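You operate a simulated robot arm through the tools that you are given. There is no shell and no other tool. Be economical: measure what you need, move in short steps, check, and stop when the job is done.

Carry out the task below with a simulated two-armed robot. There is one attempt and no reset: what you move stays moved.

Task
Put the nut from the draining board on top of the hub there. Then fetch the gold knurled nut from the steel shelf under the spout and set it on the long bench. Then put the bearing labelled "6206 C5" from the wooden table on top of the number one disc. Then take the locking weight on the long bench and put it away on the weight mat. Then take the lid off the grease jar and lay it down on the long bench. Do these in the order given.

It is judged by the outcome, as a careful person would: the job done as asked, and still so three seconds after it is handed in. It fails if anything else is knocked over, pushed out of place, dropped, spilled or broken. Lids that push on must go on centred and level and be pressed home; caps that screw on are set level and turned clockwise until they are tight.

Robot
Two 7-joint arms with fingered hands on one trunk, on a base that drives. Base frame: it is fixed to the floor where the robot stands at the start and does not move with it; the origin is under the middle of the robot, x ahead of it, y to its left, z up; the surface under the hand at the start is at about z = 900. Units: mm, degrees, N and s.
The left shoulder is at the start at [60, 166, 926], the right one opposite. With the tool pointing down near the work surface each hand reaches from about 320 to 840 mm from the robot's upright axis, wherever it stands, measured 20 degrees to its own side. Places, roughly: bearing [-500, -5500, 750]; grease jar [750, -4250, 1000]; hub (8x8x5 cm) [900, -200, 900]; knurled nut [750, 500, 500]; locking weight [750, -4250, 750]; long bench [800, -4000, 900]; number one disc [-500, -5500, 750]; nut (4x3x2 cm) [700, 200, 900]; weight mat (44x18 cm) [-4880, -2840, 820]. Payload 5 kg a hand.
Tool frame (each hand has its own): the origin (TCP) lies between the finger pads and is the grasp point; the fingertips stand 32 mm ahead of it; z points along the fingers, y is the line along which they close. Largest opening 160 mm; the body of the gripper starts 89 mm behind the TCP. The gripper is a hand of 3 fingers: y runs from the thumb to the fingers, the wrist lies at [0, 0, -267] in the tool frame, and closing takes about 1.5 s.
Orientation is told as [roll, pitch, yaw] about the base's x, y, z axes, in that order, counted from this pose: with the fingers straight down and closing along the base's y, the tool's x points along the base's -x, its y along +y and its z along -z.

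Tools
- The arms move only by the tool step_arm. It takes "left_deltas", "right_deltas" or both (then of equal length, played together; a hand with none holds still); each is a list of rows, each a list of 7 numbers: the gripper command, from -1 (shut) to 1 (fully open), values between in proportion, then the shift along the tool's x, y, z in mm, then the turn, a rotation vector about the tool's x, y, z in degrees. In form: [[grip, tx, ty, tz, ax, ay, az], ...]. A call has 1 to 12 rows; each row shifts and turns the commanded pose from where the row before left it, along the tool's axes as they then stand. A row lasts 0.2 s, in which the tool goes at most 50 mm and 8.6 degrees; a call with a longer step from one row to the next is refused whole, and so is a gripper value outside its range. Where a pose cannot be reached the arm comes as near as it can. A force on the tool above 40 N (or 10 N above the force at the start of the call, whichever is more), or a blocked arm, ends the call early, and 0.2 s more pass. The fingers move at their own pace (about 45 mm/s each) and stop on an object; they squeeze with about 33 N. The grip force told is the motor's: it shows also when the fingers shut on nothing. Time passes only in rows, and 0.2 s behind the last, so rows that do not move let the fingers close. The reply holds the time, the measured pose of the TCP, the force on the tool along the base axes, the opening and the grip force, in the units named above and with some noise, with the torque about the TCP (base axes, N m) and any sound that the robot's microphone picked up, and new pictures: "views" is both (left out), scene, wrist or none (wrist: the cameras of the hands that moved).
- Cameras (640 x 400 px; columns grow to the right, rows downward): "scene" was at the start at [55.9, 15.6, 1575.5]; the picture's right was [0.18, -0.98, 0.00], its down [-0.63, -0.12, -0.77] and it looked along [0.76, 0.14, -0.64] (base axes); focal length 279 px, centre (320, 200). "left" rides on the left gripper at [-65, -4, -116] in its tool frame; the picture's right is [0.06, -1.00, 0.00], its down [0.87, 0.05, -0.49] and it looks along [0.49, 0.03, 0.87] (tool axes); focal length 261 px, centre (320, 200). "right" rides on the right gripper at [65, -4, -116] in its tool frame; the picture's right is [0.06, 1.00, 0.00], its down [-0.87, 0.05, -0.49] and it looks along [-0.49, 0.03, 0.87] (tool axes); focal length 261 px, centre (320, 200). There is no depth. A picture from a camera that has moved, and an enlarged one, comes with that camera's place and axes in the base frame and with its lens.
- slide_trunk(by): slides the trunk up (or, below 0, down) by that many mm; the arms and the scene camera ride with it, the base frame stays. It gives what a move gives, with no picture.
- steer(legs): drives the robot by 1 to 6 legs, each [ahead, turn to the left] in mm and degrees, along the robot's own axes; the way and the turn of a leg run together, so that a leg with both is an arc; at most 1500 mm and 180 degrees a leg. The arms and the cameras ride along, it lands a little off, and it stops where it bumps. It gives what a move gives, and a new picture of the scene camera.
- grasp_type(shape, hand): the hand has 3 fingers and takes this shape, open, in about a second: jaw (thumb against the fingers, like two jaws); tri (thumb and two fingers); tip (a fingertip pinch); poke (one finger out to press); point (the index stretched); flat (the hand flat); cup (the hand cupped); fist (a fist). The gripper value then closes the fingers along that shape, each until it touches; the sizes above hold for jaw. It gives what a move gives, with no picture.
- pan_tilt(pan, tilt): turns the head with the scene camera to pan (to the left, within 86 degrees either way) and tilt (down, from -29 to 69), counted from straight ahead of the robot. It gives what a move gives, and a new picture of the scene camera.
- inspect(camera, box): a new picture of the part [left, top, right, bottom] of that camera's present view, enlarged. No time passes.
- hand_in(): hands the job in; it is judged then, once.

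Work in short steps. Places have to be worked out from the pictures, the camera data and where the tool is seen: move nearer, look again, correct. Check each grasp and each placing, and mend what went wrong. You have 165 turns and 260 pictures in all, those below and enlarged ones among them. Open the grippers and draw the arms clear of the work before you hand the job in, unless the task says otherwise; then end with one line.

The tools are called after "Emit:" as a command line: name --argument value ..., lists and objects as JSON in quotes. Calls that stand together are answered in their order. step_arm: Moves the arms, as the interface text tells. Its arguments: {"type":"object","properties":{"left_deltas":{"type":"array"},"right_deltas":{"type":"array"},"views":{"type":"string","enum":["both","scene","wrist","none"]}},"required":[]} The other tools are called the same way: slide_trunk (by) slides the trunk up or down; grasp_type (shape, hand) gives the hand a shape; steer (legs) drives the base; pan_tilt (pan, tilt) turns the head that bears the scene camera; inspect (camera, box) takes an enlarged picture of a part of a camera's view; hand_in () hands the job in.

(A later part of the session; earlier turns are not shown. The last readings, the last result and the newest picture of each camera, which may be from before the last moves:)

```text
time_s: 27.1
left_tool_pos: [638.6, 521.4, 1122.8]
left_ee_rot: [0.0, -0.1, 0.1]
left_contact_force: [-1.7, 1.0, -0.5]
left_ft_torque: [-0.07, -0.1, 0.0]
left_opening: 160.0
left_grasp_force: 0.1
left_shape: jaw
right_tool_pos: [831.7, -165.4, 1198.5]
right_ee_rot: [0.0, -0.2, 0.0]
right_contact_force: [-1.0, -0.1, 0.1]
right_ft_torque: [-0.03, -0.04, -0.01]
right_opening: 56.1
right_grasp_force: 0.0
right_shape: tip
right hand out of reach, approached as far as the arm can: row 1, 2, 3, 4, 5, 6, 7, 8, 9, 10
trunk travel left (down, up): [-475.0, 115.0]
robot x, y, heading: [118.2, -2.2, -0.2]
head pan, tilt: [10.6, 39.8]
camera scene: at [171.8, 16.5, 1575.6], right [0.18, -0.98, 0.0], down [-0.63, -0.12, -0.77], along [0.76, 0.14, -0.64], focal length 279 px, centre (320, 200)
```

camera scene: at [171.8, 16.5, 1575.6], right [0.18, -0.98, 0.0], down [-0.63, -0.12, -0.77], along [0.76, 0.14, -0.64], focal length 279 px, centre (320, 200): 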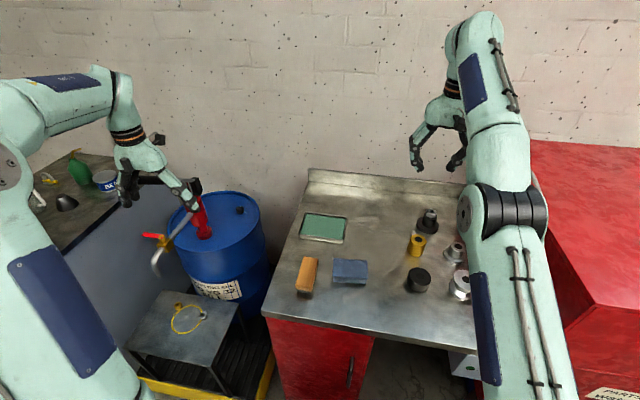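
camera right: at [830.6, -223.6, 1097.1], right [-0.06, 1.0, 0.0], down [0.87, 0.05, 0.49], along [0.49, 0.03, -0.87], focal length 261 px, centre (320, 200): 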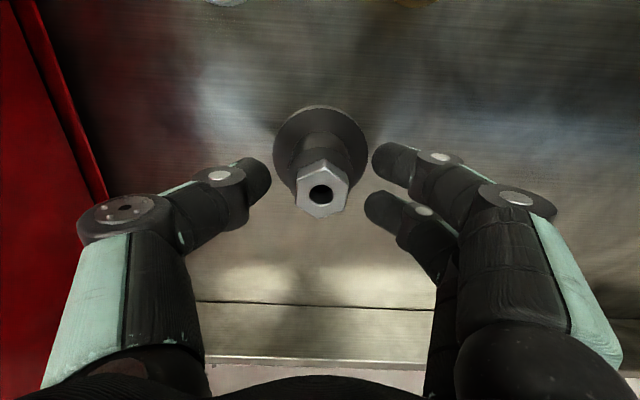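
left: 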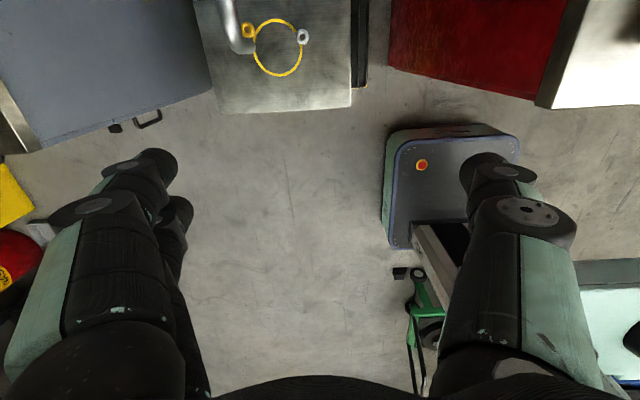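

The elbow is straight (singular), so inward pulls fail. I drive back into free space first, then unbend with sideways and tiny inward steps.

Emit:
steer --legs '[[-350, 0]]'

Emit:
step_arm --right_deltas '[[-0.3, 0, 0, 30, 0, 0, 0], [-0.3, 0, 30, 30, 0, 0, 0], [-0.3, 0, 30, 30, 0, 0, 0], [-0.3, 1, 30, 0, 0, 0, 0], [-0.3, 2, 20, 0, 0, 0, 0], [-0.3, 3, 0, 0, 0, 0, 0], [-0.3, 4, 0, 0, 0, 0, 0], [-0.3, 6, 0, 0, 0, 0, 0], [-0.3, 8, 0, 0, 0, 0, 0], [-0.3, 12, 0, 0, 0, 0, 0]]' --views "none"

```text
time_s: 29.4
left_tool_pos: [297.0, 521.5, 1122.3]
left_ee_rot: [0.0, 0.0, 0.0]
left_contact_force: [-0.2, -0.4, -0.1]
left_ft_torque: [0.0, -0.04, -0.03]
left_opening: 160.0
left_grasp_force: 0.2
left_shape: jaw
right_tool_pos: [492.1, -164.8, 1198.6]
right_ee_rot: [-0.1, -0.1, -0.1]
right_contact_force: [-0.4, -1.0, 0.6]
right_ft_torque: [0.03, -0.06, -0.02]
right_opening: 56.1
right_grasp_force: 0.1
right_shape: tip
trunk travel left (down, up): [-475.0, 115.0]
robot x, y, heading: [-220.4, -0.7, -0.1]
head pan, tilt: [10.6, 39.8]
camera scene: at [-168.7, 15.8, 1575.6], right [0.18, -0.98, 0.0], down [-0.63, -0.12, -0.77], along [0.76, 0.14, -0.64], focal length 279 px, centre (320, 200)
```

scene: 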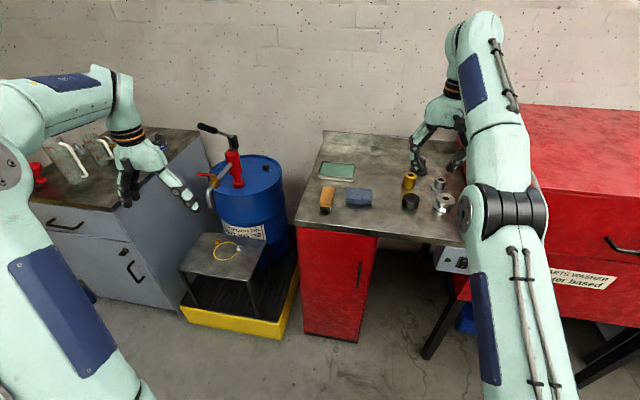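

```text
time_s: 31.6
left_tool_pos: [298.0, 519.1, 1122.2]
left_ee_rot: [0.1, -0.1, -0.1]
left_contact_force: [-0.7, 0.1, 0.0]
left_ft_torque: [-0.02, -0.01, -0.02]
left_opening: 160.0
left_grasp_force: 0.0
left_shape: jaw
right_tool_pos: [472.5, -52.7, 1130.7]
right_ee_rot: [0.0, -0.1, -0.1]
right_contact_force: [0.1, 0.8, -0.8]
right_ft_torque: [0.01, 0.0, 0.01]
right_opening: 56.1
right_grasp_force: 0.0
right_shape: tip
right hand out of reach, approached as far as the arm can: row 1, 2, 3, 5
trunk travel left (down, up): [-475.0, 115.0]
robot x, y, heading: [-221.3, 2.3, -0.1]
head pan, tilt: [10.6, 39.8]
```

Working again. I tuck the right hand to about 400 mm ahead and 200 mm right of the robot.

Emit:
step_arm --right_deltas '[[-0.3, 12, 0, 0, 0, 0, 0], [-0.3, 18, 0, 0, 0, 0, 0], [-0.3, 25, 0, 0, 0, 0, 0], [-0.3, 30, 0, 0, 0, 0, 0], [-0.3, 35, -15, 0, 0, 0, 0], [-0.3, 35, -20, 0, 0, 0, 0], [-0.3, 35, -25, 0, 0, 0, 0], [-0.3, 35, -30, 0, 0, 0, 0], [-0.3, 35, -30, 0, 0, 0, 0], [-0.3, 35, -30, 0, 0, 0, 0]]' --views "none"

```text
time_s: 33.8
left_tool_pos: [297.1, 519.8, 1123.9]
left_ee_rot: [-0.1, 0.0, -0.1]
left_contact_force: [-0.7, 0.5, 0.2]
left_ft_torque: [0.0, -0.03, 0.02]
left_opening: 159.8
left_grasp_force: 0.1
left_shape: jaw
right_tool_pos: [176.5, -202.4, 1131.0]
right_ee_rot: [0.0, -0.1, -0.1]
right_contact_force: [-0.6, 0.1, -0.4]
right_ft_torque: [-0.02, -0.01, -0.02]
right_opening: 55.8
right_grasp_force: 0.0
right_shape: tip
trunk travel left (down, up): [-475.0, 115.0]
robot x, y, heading: [-226.9, 1.0, 0.1]
head pan, tilt: [10.6, 39.8]
```

Now I drive to stand before the shelf: turn left, ahead 600, turn back, ahead 230.

Emit:
steer --legs '[[0, 90], [600, 0], [0, -90], [230, 0]]'

Emit:
pan_tilt --pan 0 --tilt 60

```text
time_s: 46.3
left_tool_pos: [519.1, 1128.2, 1121.7]
left_ee_rot: [0.0, 0.1, 1.0]
left_contact_force: [0.6, 0.5, -0.2]
left_ft_torque: [0.03, 0.02, 0.0]
left_opening: 159.7
left_grasp_force: 0.1
left_shape: jaw
right_tool_pos: [412.6, 402.9, 1130.1]
right_ee_rot: [0.0, 0.0, 1.1]
right_contact_force: [0.4, -0.1, 0.2]
right_ft_torque: [0.0, 0.06, -0.02]
right_opening: 56.0
right_grasp_force: 0.0
right_shape: tip
trunk travel left (down, up): [-475.0, 115.0]
robot x, y, heading: [8.1, 599.2, 1.1]
head pan, tilt: [10.6, 39.8]
camera scene: at [64.5, 614.4, 1575.4], right [0.2, -0.98, 0.0], down [-0.63, -0.13, -0.77], along [0.75, 0.16, -0.64], focal length 279 px, centre (320, 200)
```

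scene: 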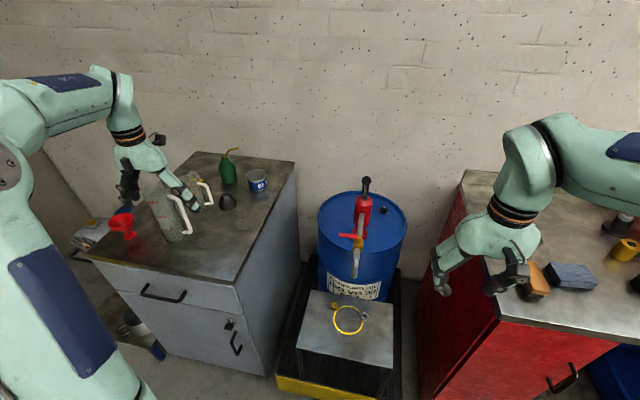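

```text
time_s: 47.2
left_tool_pos: [519.0, 1127.9, 1122.0]
left_ee_rot: [-0.1, 0.1, 1.0]
left_contact_force: [-0.1, -0.1, -0.1]
left_ft_torque: [0.02, 0.01, 0.01]
left_opening: 159.9
left_grasp_force: 0.1
left_shape: jaw
right_tool_pos: [412.0, 403.7, 1131.9]
right_ee_rot: [0.0, -0.1, 1.1]
right_contact_force: [0.4, 0.2, 0.5]
right_ft_torque: [0.01, 0.0, -0.03]
right_opening: 56.0
right_grasp_force: 0.0
right_shape: tip
trunk travel left (down, up): [-475.0, 115.0]
robot x, y, heading: [8.8, 597.9, 0.9]
head pan, tilt: [0.0, 60.0]
camera scene: at [46.4, 598.4, 1548.5], right [0.02, -1.0, 0.0], down [-0.87, -0.02, -0.5], along [0.5, 0.01, -0.87], focal length 279 px, centre (320, 200)
```

scene: 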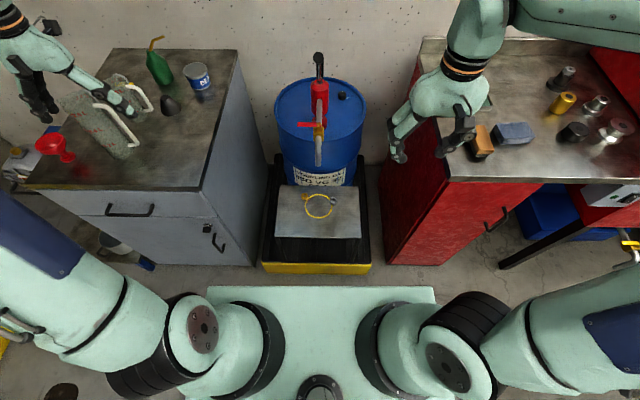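

I see the whole work cell. I enlarge the shelf to locate the gold nut.

Emit:
inspect --camera "scene" --box '[265, 150, 375, 250]'

```text
4.00 times, centred on (320, 200) of scene
camera zoom: at [46.4, 598.4, 1548.5], right [0.02, -1.0, 0.0], down [-0.87, -0.02, -0.5], along [0.5, 0.01, -0.87], focal length 1115 px, centre (320, 200)
```

zoom: 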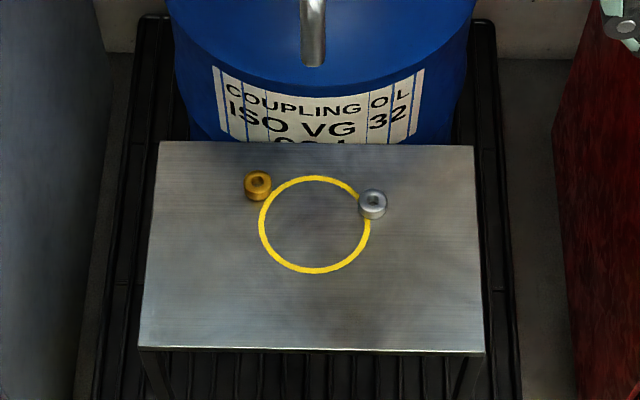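

The gold nut is near (660,684) on the shelf (z≈500), clear of the spout if the hand leans left. First I take the left hand up and back off the counter, then across toward the gap, and set it to tip pinch.

Emit:
step_arm --left_deltas '[[1, 0, 0, -25, 0, 0, 0], [1, 20, 0, -25, 0, 0, 0], [1, 30, 0, -15, 0, 0, 0], [1, 35, 0, 0, 0, 0, 0], [1, 35, -20, 0, 0, 0, 0], [1, 10, -45, 0, 0, 0, 0], [1, 0, -48, 0, 0, 0, 0], [1, 0, -48, 0, 0, 0, 0], [1, 0, -48, 0, 0, 0, 0], [1, 0, -48, 0, 0, 0, 0], [1, -20, -40, 0, 0, 0, 0], [1, -20, -40, 0, 0, 0, 0]]' --views "scene"

Emit:
grasp_type --hand "left" --shape "tip"

```text
time_s: 49.8
left_tool_pos: [435.6, 790.4, 1188.2]
left_ee_rot: [0.1, -0.1, 1.1]
left_contact_force: [0.7, -0.1, 0.0]
left_ft_torque: [0.02, -0.02, -0.01]
left_opening: 159.9
left_grasp_force: 0.0
left_shape: jaw
right_tool_pos: [412.9, 403.4, 1130.7]
right_ee_rot: [0.1, -0.1, 1.1]
right_contact_force: [0.2, -0.9, -0.3]
right_ft_torque: [0.0, 0.01, -0.02]
right_opening: 56.2
right_grasp_force: 0.1
right_shape: tip
trunk travel left (down, up): [-475.0, 115.0]
robot x, y, heading: [7.8, 597.4, 1.2]
head pan, tilt: [0.0, 60.0]
camera scene: at [46.9, 597.3, 1548.4], right [0.02, -1.0, 0.0], down [-0.87, -0.02, -0.5], along [0.5, 0.01, -0.87], focal length 279 px, centre (320, 200)
```

scene: 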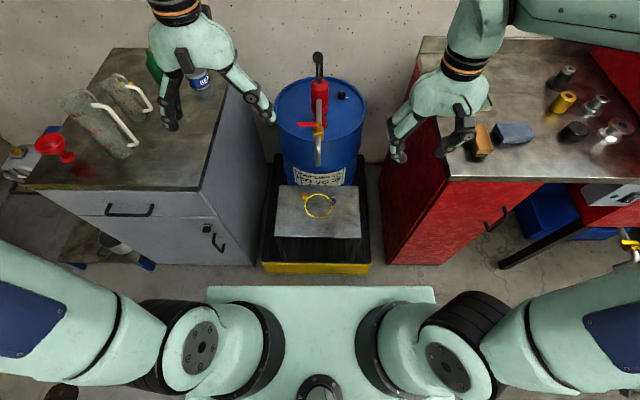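

```text
time_s: 50.7
left_tool_pos: [434.9, 792.7, 1189.7]
left_ee_rot: [0.0, 0.0, 1.1]
left_contact_force: [0.3, 0.7, -0.3]
left_ft_torque: [-0.01, 0.0, 0.01]
left_opening: 159.9
left_grasp_force: 0.0
left_shape: tip
right_tool_pos: [411.4, 404.3, 1130.7]
right_ee_rot: [0.0, -0.1, 1.1]
right_contact_force: [-1.0, 0.8, -0.1]
right_ft_torque: [-0.01, 0.01, -0.03]
right_opening: 56.0
right_grasp_force: 0.0
right_shape: tip
trunk travel left (down, up): [-475.0, 115.0]
robot x, y, heading: [8.4, 595.3, 1.1]
head pan, tilt: [0.0, 60.0]
```

Both wrists are in front of the counters, so I lower the trunk 400 mm here, before reaching over the shelf.

Emit:
slide_trunk --by -400

Emit:
pan_tilt --pan 0 --tilt 45

```text
time_s: 54.5
left_tool_pos: [435.9, 792.0, 789.7]
left_ee_rot: [0.0, 0.0, 1.1]
left_contact_force: [-0.1, 0.3, -0.8]
left_ft_torque: [-0.01, 0.02, -0.02]
left_opening: 159.8
left_grasp_force: 0.0
left_shape: tip
right_tool_pos: [410.7, 403.2, 730.9]
right_ee_rot: [0.0, -0.1, 1.1]
right_contact_force: [0.0, 0.1, -0.5]
right_ft_torque: [0.0, 0.0, -0.01]
right_opening: 56.4
right_grasp_force: 0.0
right_shape: tip
trunk travel left (down, up): [-75.0, 515.0]
robot x, y, heading: [5.0, 599.3, 1.2]
head pan, tilt: [0.0, 60.0]
```

```text
time_s: 55.3
left_tool_pos: [437.1, 792.0, 788.8]
left_ee_rot: [0.0, -0.1, 1.1]
left_contact_force: [0.5, 0.4, 0.6]
left_ft_torque: [-0.01, -0.05, -0.03]
left_opening: 160.0
left_grasp_force: 0.1
left_shape: tip
right_tool_pos: [413.1, 404.0, 730.6]
right_ee_rot: [0.0, -0.1, 1.1]
right_contact_force: [0.1, 0.5, 0.0]
right_ft_torque: [0.0, 0.04, 0.02]
right_opening: 56.1
right_grasp_force: 0.1
right_shape: tip
trunk travel left (down, up): [-75.0, 515.0]
robot x, y, heading: [8.9, 595.0, 1.2]
head pan, tilt: [0.0, 45.0]
camera scene: at [60.9, 598.6, 1167.9], right [0.02, -1.0, 0.0], down [-0.71, -0.01, -0.71], along [0.71, 0.01, -0.71], focal length 279 px, centre (320, 200)
```

scene: 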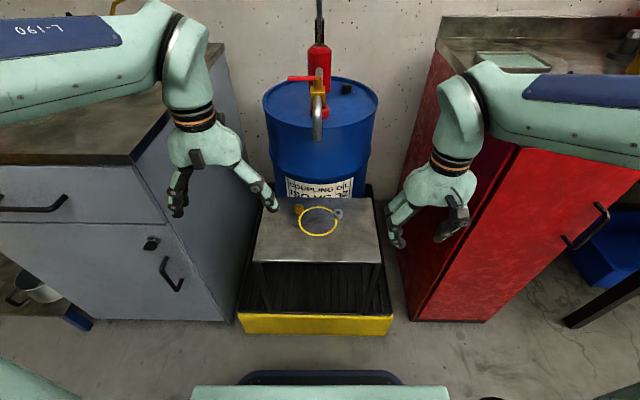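

Clear so far. The left forearm would pass close to the left counter's corner, so I re-park slightly right with a 15° left heading.

Emit:
steer --legs '[[-250, 0], [0, -41], [150, 0], [0, 55], [140, 0]]'

```text
time_s: 63.5
left_tool_pos: [363.6, 841.7, 787.4]
left_ee_rot: [0.0, 0.0, 16.7]
left_contact_force: [-0.5, 0.0, 1.1]
left_ft_torque: [0.0, -0.04, -0.03]
left_opening: 159.9
left_grasp_force: 0.0
left_shape: tip
right_tool_pos: [447.8, 462.7, 731.8]
right_ee_rot: [0.1, 0.0, 17.0]
right_contact_force: [0.3, -0.1, -0.2]
right_ft_torque: [-0.02, -0.02, 0.01]
right_opening: 55.8
right_grasp_force: 0.1
right_shape: tip
trunk travel left (down, up): [-75.0, 515.0]
robot x, y, heading: [3.3, 539.2, 16.8]
head pan, tilt: [0.0, 45.0]
camera scene: at [56.5, 553.5, 1167.9], right [0.29, -0.96, 0.0], down [-0.68, -0.2, -0.71], along [0.68, 0.2, -0.71], focal length 279 px, centre (320, 200)
```

scene: 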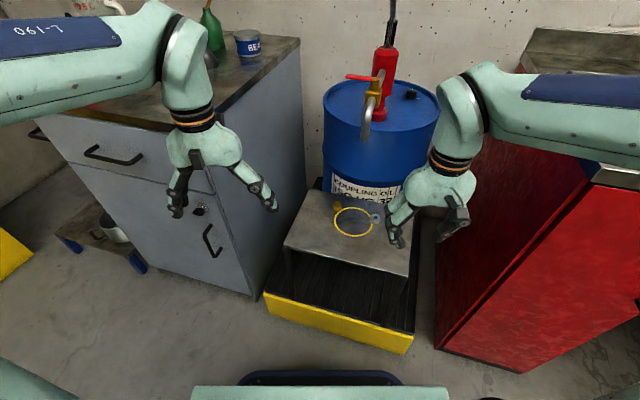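

To give the left forearm better clearance to the counter corner, I re-park further right with a 30° heading.

Emit:
steer --legs '[[-300, 0], [0, -37], [200, 0], [0, 50], [110, 0]]'

```text
time_s: 71.7
left_tool_pos: [283.3, 810.7, 788.1]
left_ee_rot: [0.0, 0.0, 29.7]
left_contact_force: [-0.1, 0.2, -0.2]
left_ft_torque: [-0.01, -0.01, 0.02]
left_opening: 159.9
left_grasp_force: 0.0
left_shape: tip
right_tool_pos: [447.1, 460.9, 732.2]
right_ee_rot: [0.0, -0.1, 29.8]
right_contact_force: [0.5, -0.3, 0.0]
right_ft_torque: [0.02, -0.06, 0.02]
right_opening: 55.9
right_grasp_force: 0.1
right_shape: tip
trunk travel left (down, up): [-75.0, 515.0]
robot x, y, heading: [-4.8, 438.1, 29.4]
head pan, tilt: [0.0, 45.0]
camera scene: at [45.5, 461.6, 1167.9], right [0.49, -0.87, 0.0], down [-0.62, -0.35, -0.71], along [0.62, 0.35, -0.71], focal length 279 px, centre (320, 200)
```

scene: 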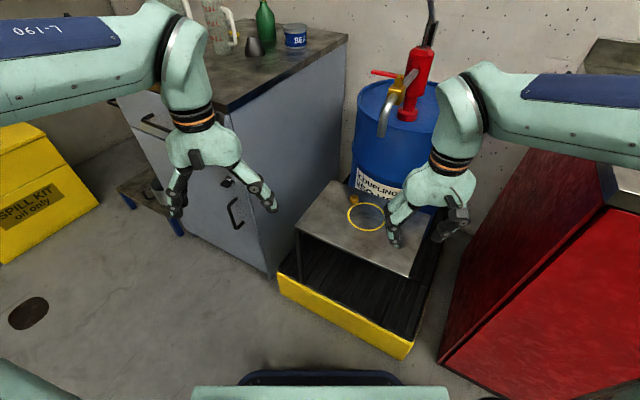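

The nut is near (667,687). I bring the left hand over the back-left part of the shelf, leaning its wrist left by 10°, and look.

Emit:
step_arm --left_deltas '[[0, -33.5, -32.4, 15, 0, 0, 0], [0, -33.5, -32.4, 15, 0, 0, 0], [0, -33.5, -32.4, 15, 0, 0, 0], [0, -33.5, -32.4, 15, 0, 0, 0], [0, -33.5, -32.4, 15, 0, 0, 0], [0, -33.5, -32.4, 15, 0, 0, 0], [0, -33.5, -32.4, 15, 5, 0, 0], [-0.2, 0, 0, 0, 5, 0, 0], [-0.2, 0, 0, 0, 0, 0, 0]]'

```text
time_s: 73.7
left_tool_pos: [598.2, 730.6, 684.0]
left_ee_rot: [-10.1, 0.0, 29.7]
left_contact_force: [0.1, -0.2, -0.1]
left_ft_torque: [0.01, 0.01, 0.01]
left_opening: 64.3
left_grasp_force: 0.0
left_shape: tip
right_tool_pos: [447.2, 460.3, 731.7]
right_ee_rot: [0.0, 0.0, 29.7]
right_contact_force: [-0.4, -0.1, 0.3]
right_ft_torque: [-0.02, -0.02, 0.0]
right_opening: 55.8
right_grasp_force: 0.0
right_shape: tip
trunk travel left (down, up): [-75.0, 515.0]
robot x, y, heading: [-3.6, 437.5, 29.6]
head pan, tilt: [0.0, 45.0]
camera scene: at [45.6, 461.7, 1167.9], right [0.49, -0.87, 0.0], down [-0.62, -0.35, -0.71], along [0.62, 0.35, -0.71], focal length 279 px, centre (320, 200)
camera left: at [647.2, 777.3, 797.4], right [0.43, -0.88, 0.17], down [-0.82, -0.31, 0.47], along [-0.37, -0.35, -0.86], focal length 261 px, centre (320, 200)
```

scene: 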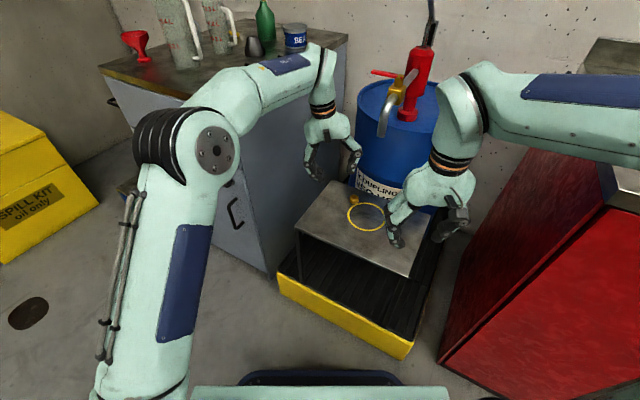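
left: 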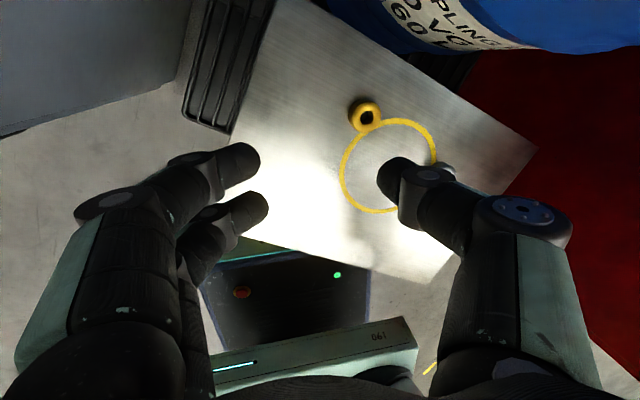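

The wrist view puts the nut at about (639,662). I descend at this spot to z≈575 first (beneath the spout's height), then slide over to the nut.

Emit:
step_arm --left_deltas '[[-0.35, 0, 0, 30, 0, 0, 0], [-0.35, 0, 0, 40, 0, 0, 0], [-0.35, 0, 0, 40, 0, 0, 0], [-0.35, 0, -15, 2.6, 0, 0, 0], [-0.35, 0, -15, 2.6, 0, 0, 0], [-0.35, 0, -15, 2.6, 0, 0, 0], [-0.35, 0, 0, 0, 0, 0, 0]]'

```text
time_s: 75.3
left_tool_pos: [632.6, 674.5, 579.0]
left_ee_rot: [-10.2, -0.5, 29.8]
left_contact_force: [0.0, 1.3, 9.3]
left_ft_torque: [0.28, 0.18, -0.04]
left_opening: 52.2
left_grasp_force: 0.0
left_shape: tip
right_tool_pos: [446.9, 459.3, 730.5]
right_ee_rot: [0.0, -0.1, 29.7]
right_contact_force: [0.6, 0.1, 0.6]
right_ft_torque: [0.0, -0.03, 0.03]
right_opening: 56.0
right_grasp_force: 0.0
right_shape: tip
trunk travel left (down, up): [-75.0, 515.0]
robot x, y, heading: [-2.5, 436.6, 29.4]
head pan, tilt: [0.0, 45.0]
stopped in row 7 (left hand): the force on the tool passed its limit at 40 N (the readings are from after the stop); the commanded pose is now the measured one
camera scene: at [45.1, 461.5, 1167.3], right [0.49, -0.87, 0.0], down [-0.61, -0.35, -0.71], along [0.62, 0.35, -0.71], focal length 279 px, centre (320, 200)
camera left: at [679.9, 720.3, 692.1], right [0.43, -0.88, 0.18], down [-0.83, -0.31, 0.47], along [-0.36, -0.35, -0.87], focal length 261 px, centre (320, 200)
```

scene: 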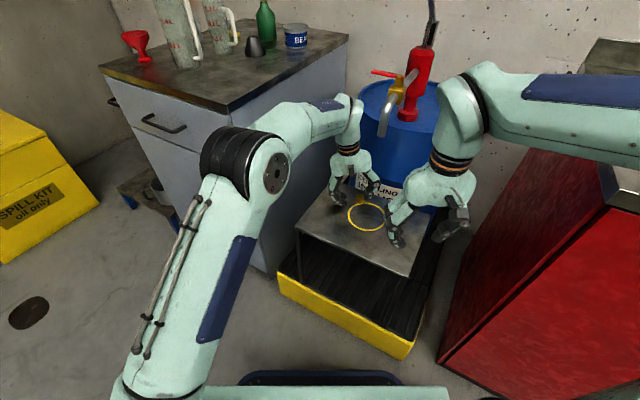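
left: 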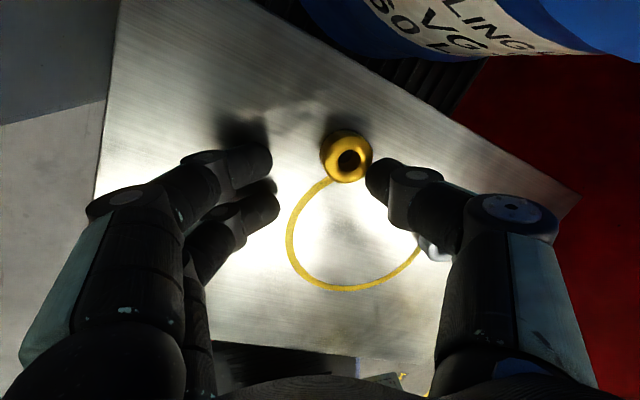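

Contact occurred — the shelf may be higher than assumed. I look closely before moving.

Emit:
inspect --camera "scene" --box '[300, 120, 420, 240]'

Emit:
inspect --camera "left" --box '[200, 90, 440, 250]'

```text
3.33 times, centred on (360, 180) of scene
camera zoom: at [45.1, 461.5, 1167.3], right [0.49, -0.87, 0.0], down [-0.61, -0.35, -0.71], along [0.62, 0.35, -0.71], focal length 929 px, centre (187, 267)
```

zoom: 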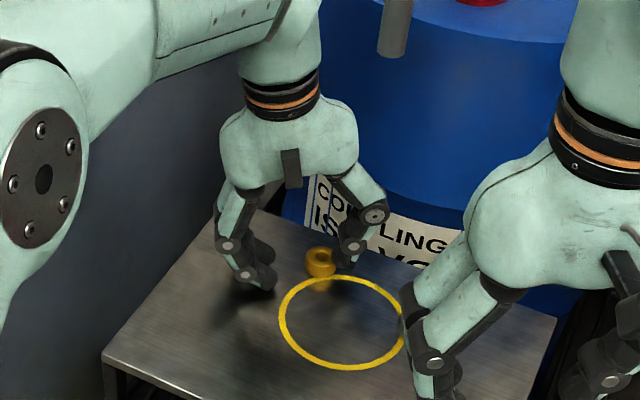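

```text
2.50 times, centred on (320, 170) of left
camera zoom: at [679.9, 720.3, 692.1], right [0.43, -0.88, 0.18], down [-0.83, -0.31, 0.47], along [-0.36, -0.35, -0.87], focal length 652 px, centre (320, 275)
```

zoom: 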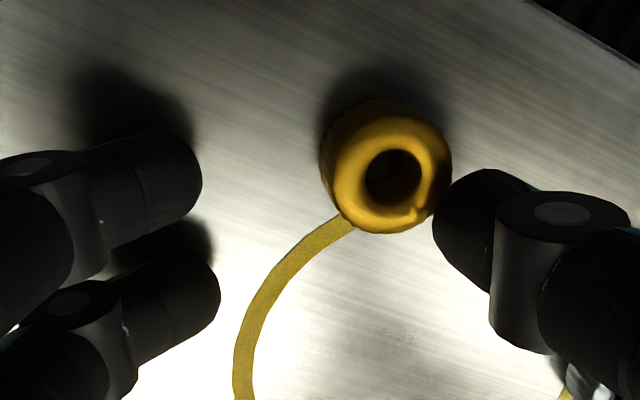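

The shelf is actually about z≈535–540: the lower fingers touched it. The nut is still upright beside the thumb. I raise slightly and shift ~18 mm toward the thumb side to centre it.

Emit:
step_arm --left_deltas '[[-0.35, 0, 0, -3, 0, 0, 0], [-0.35, -1, -9, 0, 0, 0, 0], [-0.35, -1, -9, 0, 0, 0, 0], [-0.35, 0, 0, 0, 0, 0, 0]]' --views "none"

Emit:
inspect --camera "left" --box '[200, 90, 440, 250]'

Emit:
inspect --camera "scene" --box '[310, 150, 390, 220]'

```text
time_s: 76.3
left_tool_pos: [642.2, 659.0, 581.2]
left_ee_rot: [-10.1, -0.3, 29.7]
left_contact_force: [-0.2, -0.8, 0.0]
left_ft_torque: [-0.03, -0.01, 0.04]
left_opening: 51.9
left_grasp_force: 0.1
left_shape: tip
right_tool_pos: [448.0, 460.4, 730.5]
right_ee_rot: [0.0, -0.1, 29.5]
right_contact_force: [-0.3, -0.4, 0.0]
right_ft_torque: [-0.01, 0.0, 0.0]
right_opening: 55.8
right_grasp_force: 0.0
right_shape: tip
trunk travel left (down, up): [-75.0, 515.0]
robot x, y, heading: [-2.9, 436.8, 29.8]
head pan, tilt: [0.0, 45.0]
```

```text
2.50 times, centred on (320, 170) of left
camera zoom: at [690.1, 705.1, 696.3], right [0.43, -0.89, 0.18], down [-0.83, -0.31, 0.47], along [-0.36, -0.35, -0.86], focal length 652 px, centre (320, 275)
```

zoom: 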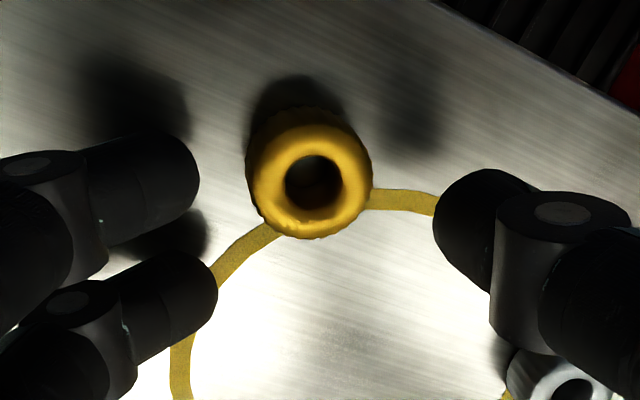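

```text
5.71 times, centred on (350, 185) of scene
camera zoom: at [45.7, 461.6, 1167.9], right [0.49, -0.87, 0.0], down [-0.62, -0.35, -0.71], along [0.62, 0.35, -0.71], focal length 1592 px, centre (149, 286)
```

zoom: 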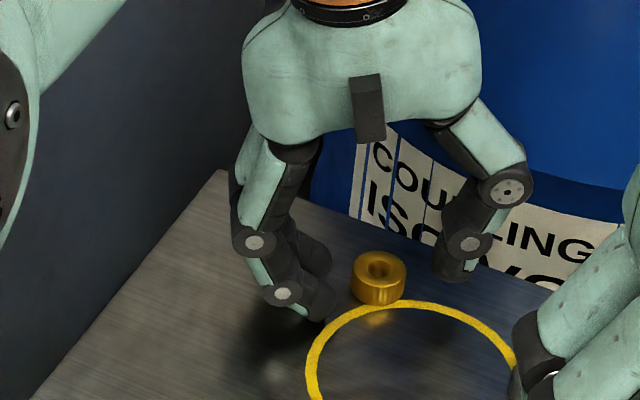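

The nut is centred between the fingers but ~8 mm off to the far side. I shift 8 mm in tool −x, lower 2 mm and close.

Emit:
step_arm --left_deltas '[[-0.35, -4, 0, 0, 0, 0, 0], [-0.35, -4, 0, 2, 0, 0, 0], [-0.35, 0, 0, 0, 0, 0, 0]]' --views "none"

Emit:
inspect --camera "left" --box '[200, 90, 440, 250]'

```text
time_s: 77.1
left_tool_pos: [649.0, 663.5, 580.4]
left_ee_rot: [-10.1, -0.2, 29.8]
left_contact_force: [0.3, -0.7, 0.7]
left_ft_torque: [0.03, -0.01, 0.01]
left_opening: 51.8
left_grasp_force: 0.1
left_shape: tip
right_tool_pos: [447.3, 459.6, 730.5]
right_ee_rot: [0.0, -0.1, 29.6]
right_contact_force: [0.5, -0.1, -0.1]
right_ft_torque: [-0.03, -0.01, -0.03]
right_opening: 55.8
right_grasp_force: 0.1
right_shape: tip
trunk travel left (down, up): [-75.0, 515.0]
robot x, y, heading: [-4.9, 440.6, 29.6]
head pan, tilt: [0.0, 45.0]
```

```text
2.50 times, centred on (320, 170) of left
camera zoom: at [697.3, 709.9, 695.2], right [0.43, -0.89, 0.18], down [-0.83, -0.31, 0.47], along [-0.36, -0.35, -0.86], focal length 652 px, centre (320, 275)
```

zoom: 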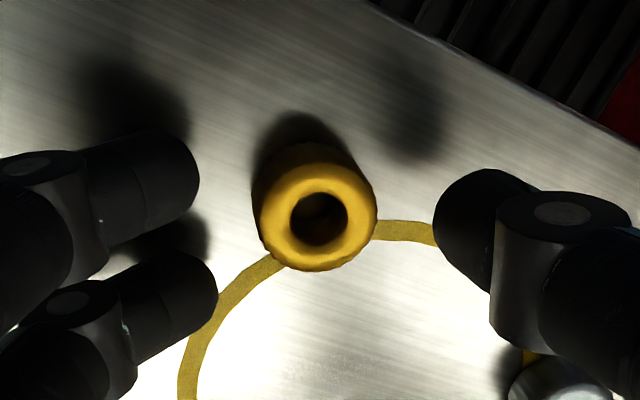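

Well centred now. Closing.

Emit:
step_arm --left_deltas '[[-0.6, 0, 0, 0, 0, 0, 0], [-0.8, 0, 0, 0, 0, 0, 0], [-1, 0, 0, 0, 0, 0, 0], [-1, 0, 0, 0, 0, 0, 0], [-1, 0, 0, 0, 0, 0, 0]]' --views "none"

Emit:
inspect --camera "left" --box '[200, 90, 440, 250]'

Emit:
inspect --camera "scene" --box '[310, 150, 390, 220]'

```text
time_s: 78.3
left_tool_pos: [649.5, 662.9, 583.4]
left_ee_rot: [-10.1, -0.2, 29.7]
left_contact_force: [-0.9, 2.2, 6.4]
left_ft_torque: [-0.08, -0.04, 0.01]
left_opening: 10.3
left_grasp_force: 32.9
left_shape: tip
right_tool_pos: [447.0, 457.9, 731.4]
right_ee_rot: [0.0, -0.2, 29.5]
right_contact_force: [-0.3, -0.5, 0.4]
right_ft_torque: [0.03, -0.02, 0.01]
right_opening: 55.8
right_grasp_force: 0.1
right_shape: tip
trunk travel left (down, up): [-75.0, 515.0]
robot x, y, heading: [-0.9, 435.9, 29.4]
head pan, tilt: [0.0, 45.0]
```

```text
2.50 times, centred on (320, 170) of left
camera zoom: at [697.0, 710.1, 696.2], right [0.43, -0.88, 0.18], down [-0.83, -0.31, 0.47], along [-0.36, -0.35, -0.87], focal length 652 px, centre (320, 275)
```

zoom: 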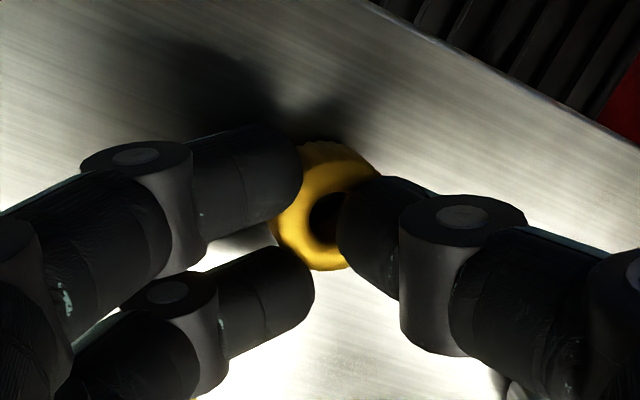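

```text
5.71 times, centred on (350, 185) of scene
camera zoom: at [45.3, 461.6, 1168.0], right [0.49, -0.87, 0.0], down [-0.62, -0.35, -0.71], along [0.62, 0.35, -0.71], focal length 1592 px, centre (149, 286)
```

zoom: 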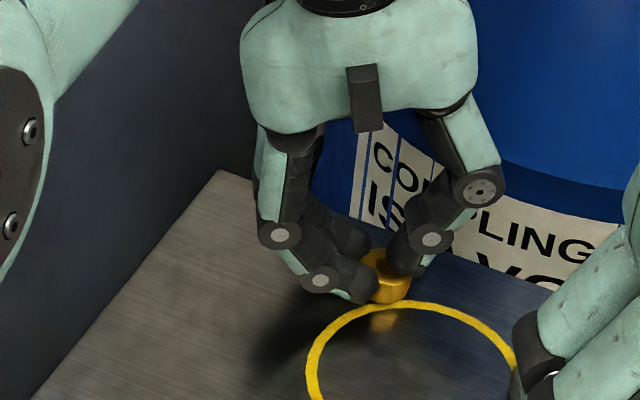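

The thumb is biting over the nut's top because of the 10° lean. I release, raise a bit, take out most of the lean, and re-check.

Emit:
step_arm --left_deltas '[[-0.6, 0, 0, 0, 0, 0, 0], [-0.35, 0, 0, 0, 0, 0, 0], [-0.35, 0, 0, 0, 0, 0, 0], [-0.35, 0, 0, -8, 0, 0, 0], [-0.35, 0, 0, 0, -4, 0, 0], [-0.35, 0, -3, 0, -4, 0, 0], [-0.35, 0, 0, 0, 0, 0, 0]]' --views "none"

Emit:
inspect --camera "left" --box '[200, 90, 440, 250]'

Emit:
inspect --camera "scene" --box '[310, 90, 430, 220]'

```text
time_s: 79.9
left_tool_pos: [649.3, 672.9, 591.3]
left_ee_rot: [-2.4, -0.3, 30.4]
left_contact_force: [-0.8, -0.5, -0.5]
left_ft_torque: [0.05, 0.02, 0.02]
left_opening: 51.8
left_grasp_force: 0.1
left_shape: tip
right_tool_pos: [445.4, 463.7, 732.2]
right_ee_rot: [-0.3, -0.2, 29.7]
right_contact_force: [-0.1, 0.1, -0.2]
right_ft_torque: [0.0, -0.01, 0.02]
right_opening: 56.0
right_grasp_force: 0.1
right_shape: tip
trunk travel left (down, up): [-75.0, 515.0]
robot x, y, heading: [-1.9, 434.9, 30.2]
head pan, tilt: [0.0, 45.0]
```

```text
2.50 times, centred on (320, 170) of left
camera zoom: at [703.1, 706.3, 706.1], right [0.45, -0.89, 0.04], down [-0.79, -0.38, 0.48], along [-0.42, -0.25, -0.87], focal length 652 px, centre (320, 275)
```

zoom: 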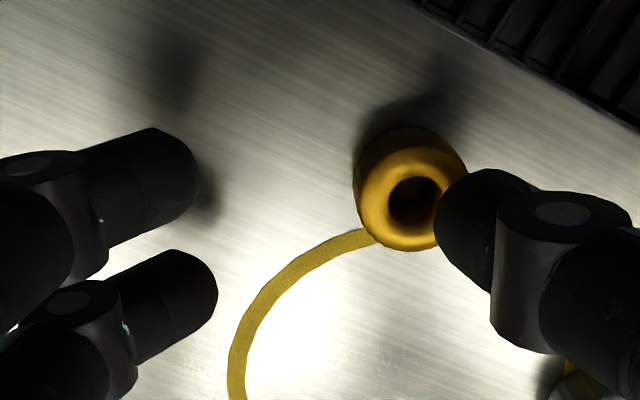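

```text
3.08 times, centred on (370, 155) of scene
camera zoom: at [40.9, 466.6, 1167.9], right [0.5, -0.86, 0.01], down [-0.61, -0.36, -0.71], along [0.61, 0.35, -0.71], focal length 858 px, centre (166, 338)
```

zoom: 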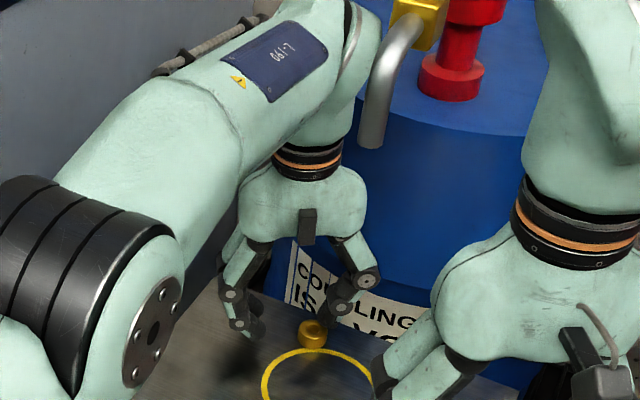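

The robot's reading suggests the forearm is touching the spout with less lean. I immediately restore the lean and back off toward the left.

Emit:
step_arm --left_deltas '[[-0.35, 0, 3, 0, 4, 0, 0], [-0.35, 0, 5, 0, 4, 0, 0], [-0.35, 0, 5, 0, 0, 0, 0]]' --views "none"

Emit:
inspect --camera "scene" --box '[310, 30, 460, 200]'

```text
time_s: 80.7
left_tool_pos: [642.9, 672.5, 587.7]
left_ee_rot: [-10.2, -0.2, 29.6]
left_contact_force: [0.2, -0.3, 0.8]
left_ft_torque: [0.02, 0.02, -0.02]
left_opening: 51.9
left_grasp_force: 0.0
left_shape: tip
right_tool_pos: [447.3, 460.1, 731.0]
right_ee_rot: [0.1, -0.1, 29.6]
right_contact_force: [0.1, 0.2, 0.1]
right_ft_torque: [0.0, 0.01, 0.03]
right_opening: 55.9
right_grasp_force: 0.1
right_shape: tip
trunk travel left (down, up): [-75.0, 515.0]
robot x, y, heading: [-2.0, 434.6, 29.6]
head pan, tilt: [0.0, 45.0]
```

```text
2.35 times, centred on (385, 115) of scene
camera zoom: at [45.6, 461.9, 1167.9], right [0.49, -0.87, 0.0], down [-0.62, -0.35, -0.71], along [0.62, 0.35, -0.71], focal length 656 px, centre (167, 400)
```

zoom: 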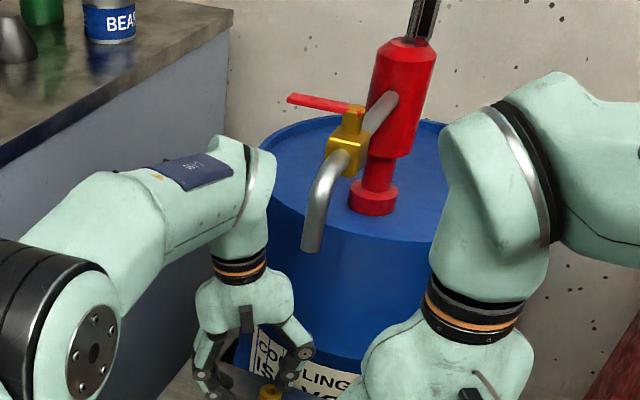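

Spout intact and free again. I'll instead slide the nut out to a freer spot: lower so the thumb is behind it and push it ~80 mm to the left across the shelf.

Emit:
step_arm --left_deltas '[[-0.35, -2, 0, 6.5, 0, 0, 0], [-0.35, 0, 6, -1.1, 0, 0, 0], [-0.35, 0, 8, -1.4, 0, 0, 0], [-0.35, 0, 8, -1.4, 0, 0, 0], [-0.35, 0, 8, -1.4, 0, 0, 0], [-0.35, 0, 8, -1.4, 0, 0, 0], [-0.35, 0, 8, -1.4, 0, 0, 0], [-0.35, 0, 8, -1.4, 0, 0, 0]]' --views "none"

Emit:
inspect --camera "left" --box '[200, 90, 440, 250]'

```text
time_s: 82.5
left_tool_pos: [617.6, 719.4, 581.9]
left_ee_rot: [-10.1, -0.2, 29.5]
left_contact_force: [0.6, -1.0, -0.6]
left_ft_torque: [-0.04, -0.01, 0.0]
left_opening: 52.0
left_grasp_force: 0.1
left_shape: tip
right_tool_pos: [447.5, 460.2, 732.0]
right_ee_rot: [0.0, 0.0, 29.6]
right_contact_force: [1.1, 0.8, 0.9]
right_ft_torque: [0.01, 0.02, 0.03]
right_opening: 56.2
right_grasp_force: 0.0
right_shape: tip
trunk travel left (down, up): [-75.0, 515.0]
robot x, y, heading: [-1.2, 436.2, 29.4]
head pan, tilt: [0.0, 45.0]
```

```text
2.50 times, centred on (320, 170) of left
camera zoom: at [666.7, 767.1, 695.5], right [0.43, -0.89, 0.18], down [-0.83, -0.31, 0.47], along [-0.36, -0.35, -0.86], focal length 652 px, centre (320, 275)
```

zoom: 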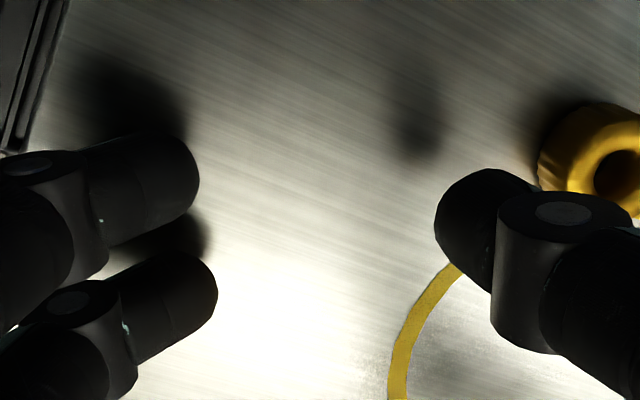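

The thumb passed above the nut, so nut top is ≈550 and the shelf lower (~530); the earlier force was the thumb on the nut. I go back over it at safe height and will descend lower.

Emit:
step_arm --left_deltas '[[-0.35, 0, 0, -14, 0, 0, 0], [-0.35, 0, -13, 2.3, 0, 0, 0], [-0.35, 0, -13, 2.3, 0, 0, 0], [-0.35, 0, -13, 2.3, 0, 0, 0], [-0.35, 0, -13, 2.3, 0, 0, 0], [-0.35, 0, -13, 2.3, 0, 0, 0], [-0.35, 0, 0, 0, 0, 0, 0]]' --views "none"

Emit:
inspect --camera "left" --box '[200, 90, 440, 250]'

Emit:
inspect --camera "scene" --box '[310, 150, 390, 220]'

```text
time_s: 84.1
left_tool_pos: [650.7, 666.0, 596.2]
left_ee_rot: [-10.1, -0.3, 29.7]
left_contact_force: [1.1, -0.6, 0.3]
left_ft_torque: [0.02, 0.0, 0.02]
left_opening: 51.9
left_grasp_force: 0.0
left_shape: tip
right_tool_pos: [446.3, 459.2, 730.8]
right_ee_rot: [0.0, -0.1, 29.6]
right_contact_force: [-0.2, -0.1, -0.2]
right_ft_torque: [0.01, -0.01, 0.01]
right_opening: 56.2
right_grasp_force: 0.1
right_shape: tip
trunk travel left (down, up): [-75.0, 515.0]
robot x, y, heading: [0.1, 435.8, 29.4]
head pan, tilt: [0.0, 45.0]
```

```text
2.50 times, centred on (320, 170) of left
camera zoom: at [697.8, 712.2, 709.3], right [0.43, -0.88, 0.18], down [-0.83, -0.31, 0.47], along [-0.36, -0.35, -0.86], focal length 652 px, centre (320, 275)
```

zoom: 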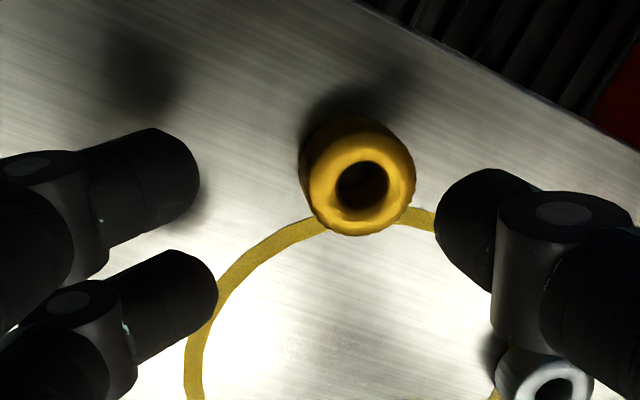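

```text
5.71 times, centred on (350, 185) of scene
camera zoom: at [45.6, 461.8, 1167.9], right [0.49, -0.87, 0.0], down [-0.62, -0.35, -0.71], along [0.62, 0.35, -0.71], focal length 1592 px, centre (149, 286)
```

zoom: 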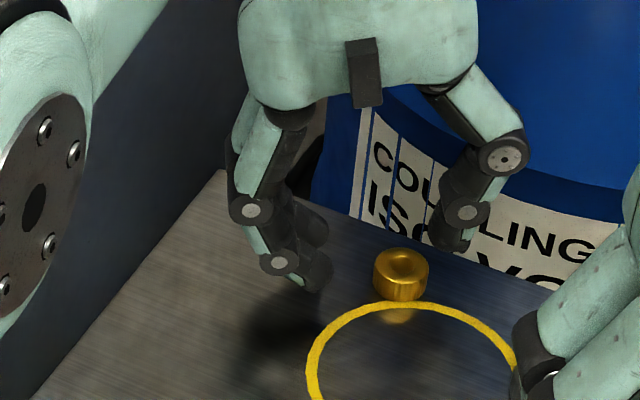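

I shift ~8 mm toward the thumb side, then descend along the fingers to z≈570.

Emit:
step_arm --left_deltas '[[-0.35, -1, -8.6, 0, 0, 0, 0], [-0.35, 0, 0, 8, 0, 0, 0], [-0.35, 0, 0, 8, 0, 0, 0], [-0.35, 0, 0, 6, 0, 0, 0], [-0.35, 0, 0, 4, 0, 0, 0], [-0.35, 0, 0, 0, 0, 0, 0]]' --views "none"

Emit:
inspect --camera "left" --box '[200, 90, 440, 250]'

Emit:
inspect --camera "scene" --box '[310, 150, 390, 220]'

```text
time_s: 85.5
left_tool_pos: [658.3, 656.5, 577.6]
left_ee_rot: [-10.4, -0.8, 29.9]
left_contact_force: [-2.9, 0.0, 16.8]
left_ft_torque: [0.34, 0.41, 0.03]
left_opening: 51.9
left_grasp_force: 0.1
left_shape: tip
right_tool_pos: [447.1, 460.5, 732.5]
right_ee_rot: [0.1, -0.2, 29.7]
right_contact_force: [0.6, 0.0, 0.4]
right_ft_torque: [-0.03, -0.01, 0.01]
right_opening: 56.2
right_grasp_force: 0.1
right_shape: tip
trunk travel left (down, up): [-75.0, 515.0]
robot x, y, heading: [-1.2, 437.2, 29.6]
head pan, tilt: [0.0, 45.0]
stopped in row 6 (left hand): the force on the tool passed its limit at 41 N (the readings are from after the stop); the commanded pose is now the measured one
```

```text
2.50 times, centred on (320, 170) of left
camera zoom: at [705.8, 702.6, 691.8], right [0.43, -0.88, 0.18], down [-0.83, -0.31, 0.46], along [-0.35, -0.35, -0.87], focal length 652 px, centre (320, 275)
```

zoom: 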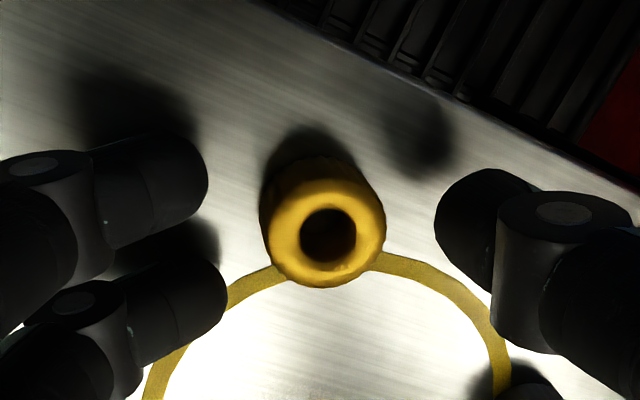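

```text
5.71 times, centred on (350, 185) of scene
camera zoom: at [44.2, 461.7, 1167.7], right [0.49, -0.87, 0.0], down [-0.61, -0.35, -0.71], along [0.62, 0.35, -0.71], focal length 1592 px, centre (149, 286)
```

zoom: 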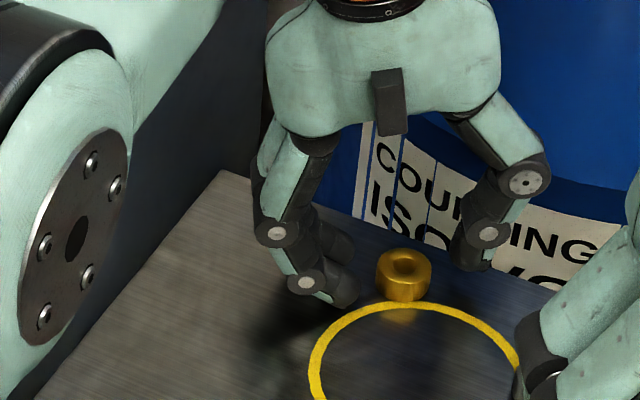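

Fingers touch the shelf at this height (shelf ≈540, nut only ~15 tall), so a level hand is needed, away from the spout. I raise 2 mm, close on the nut as before (thumb hooks its rim), and drag it left across the shelf.

Emit:
step_arm --left_deltas '[[-0.35, 0, 0, -3, 0, 0, 0], [-0.6, 0, 0, -1, 0, 0, 0], [-1, 0, 0, 0, 0, 0, 0], [-1, 0, 0, 0, 0, 0, 0], [-1, 0, 0, 0, 0, 0, 0], [-1, 0, 5, -1, 0, 0, 0], [-1, 0, 8, -1.4, 0, 0, 0], [-1, 0, 8, -1.4, 0, 0, 0], [-1, 0, 8, -1.4, 0, 0, 0], [-1, 0, 8, -1.4, 0, 0, 0]]' --views "none"

Emit:
inspect --camera "left" --box '[200, 90, 440, 250]'

Emit:
inspect --camera "scene" --box '[310, 150, 390, 220]'

```text
time_s: 87.7
left_tool_pos: [639.9, 689.3, 578.5]
left_ee_rot: [-10.2, -0.6, 29.8]
left_contact_force: [1.1, -1.1, 4.7]
left_ft_torque: [-0.08, -0.06, 0.0]
left_opening: 20.2
left_grasp_force: 32.8
left_shape: tip
right_tool_pos: [447.4, 459.5, 730.4]
right_ee_rot: [0.1, -0.1, 29.7]
right_contact_force: [0.4, -0.5, -0.4]
right_ft_torque: [-0.02, 0.0, 0.04]
right_opening: 55.9
right_grasp_force: 0.1
right_shape: tip
trunk travel left (down, up): [-75.0, 515.0]
robot x, y, heading: [0.2, 436.6, 29.4]
head pan, tilt: [0.0, 45.0]
```

```text
2.50 times, centred on (320, 170) of left
camera zoom: at [687.8, 735.6, 692.5], right [0.43, -0.88, 0.18], down [-0.83, -0.31, 0.46], along [-0.36, -0.35, -0.87], focal length 652 px, centre (320, 275)
```

zoom: 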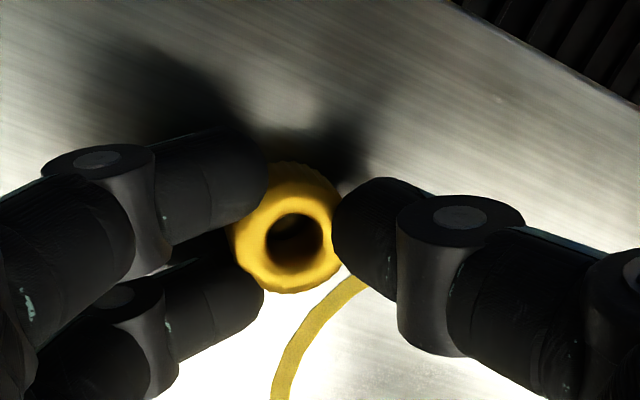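

```text
5.71 times, centred on (350, 185) of scene
camera zoom: at [45.3, 461.8, 1168.0], right [0.49, -0.87, 0.0], down [-0.61, -0.35, -0.71], along [0.61, 0.35, -0.71], focal length 1592 px, centre (149, 286)
```

zoom: 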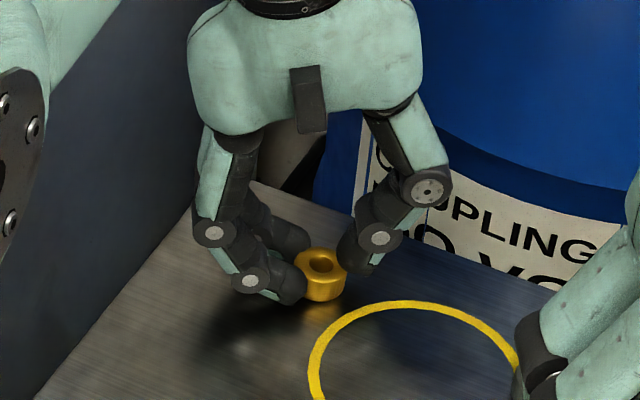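

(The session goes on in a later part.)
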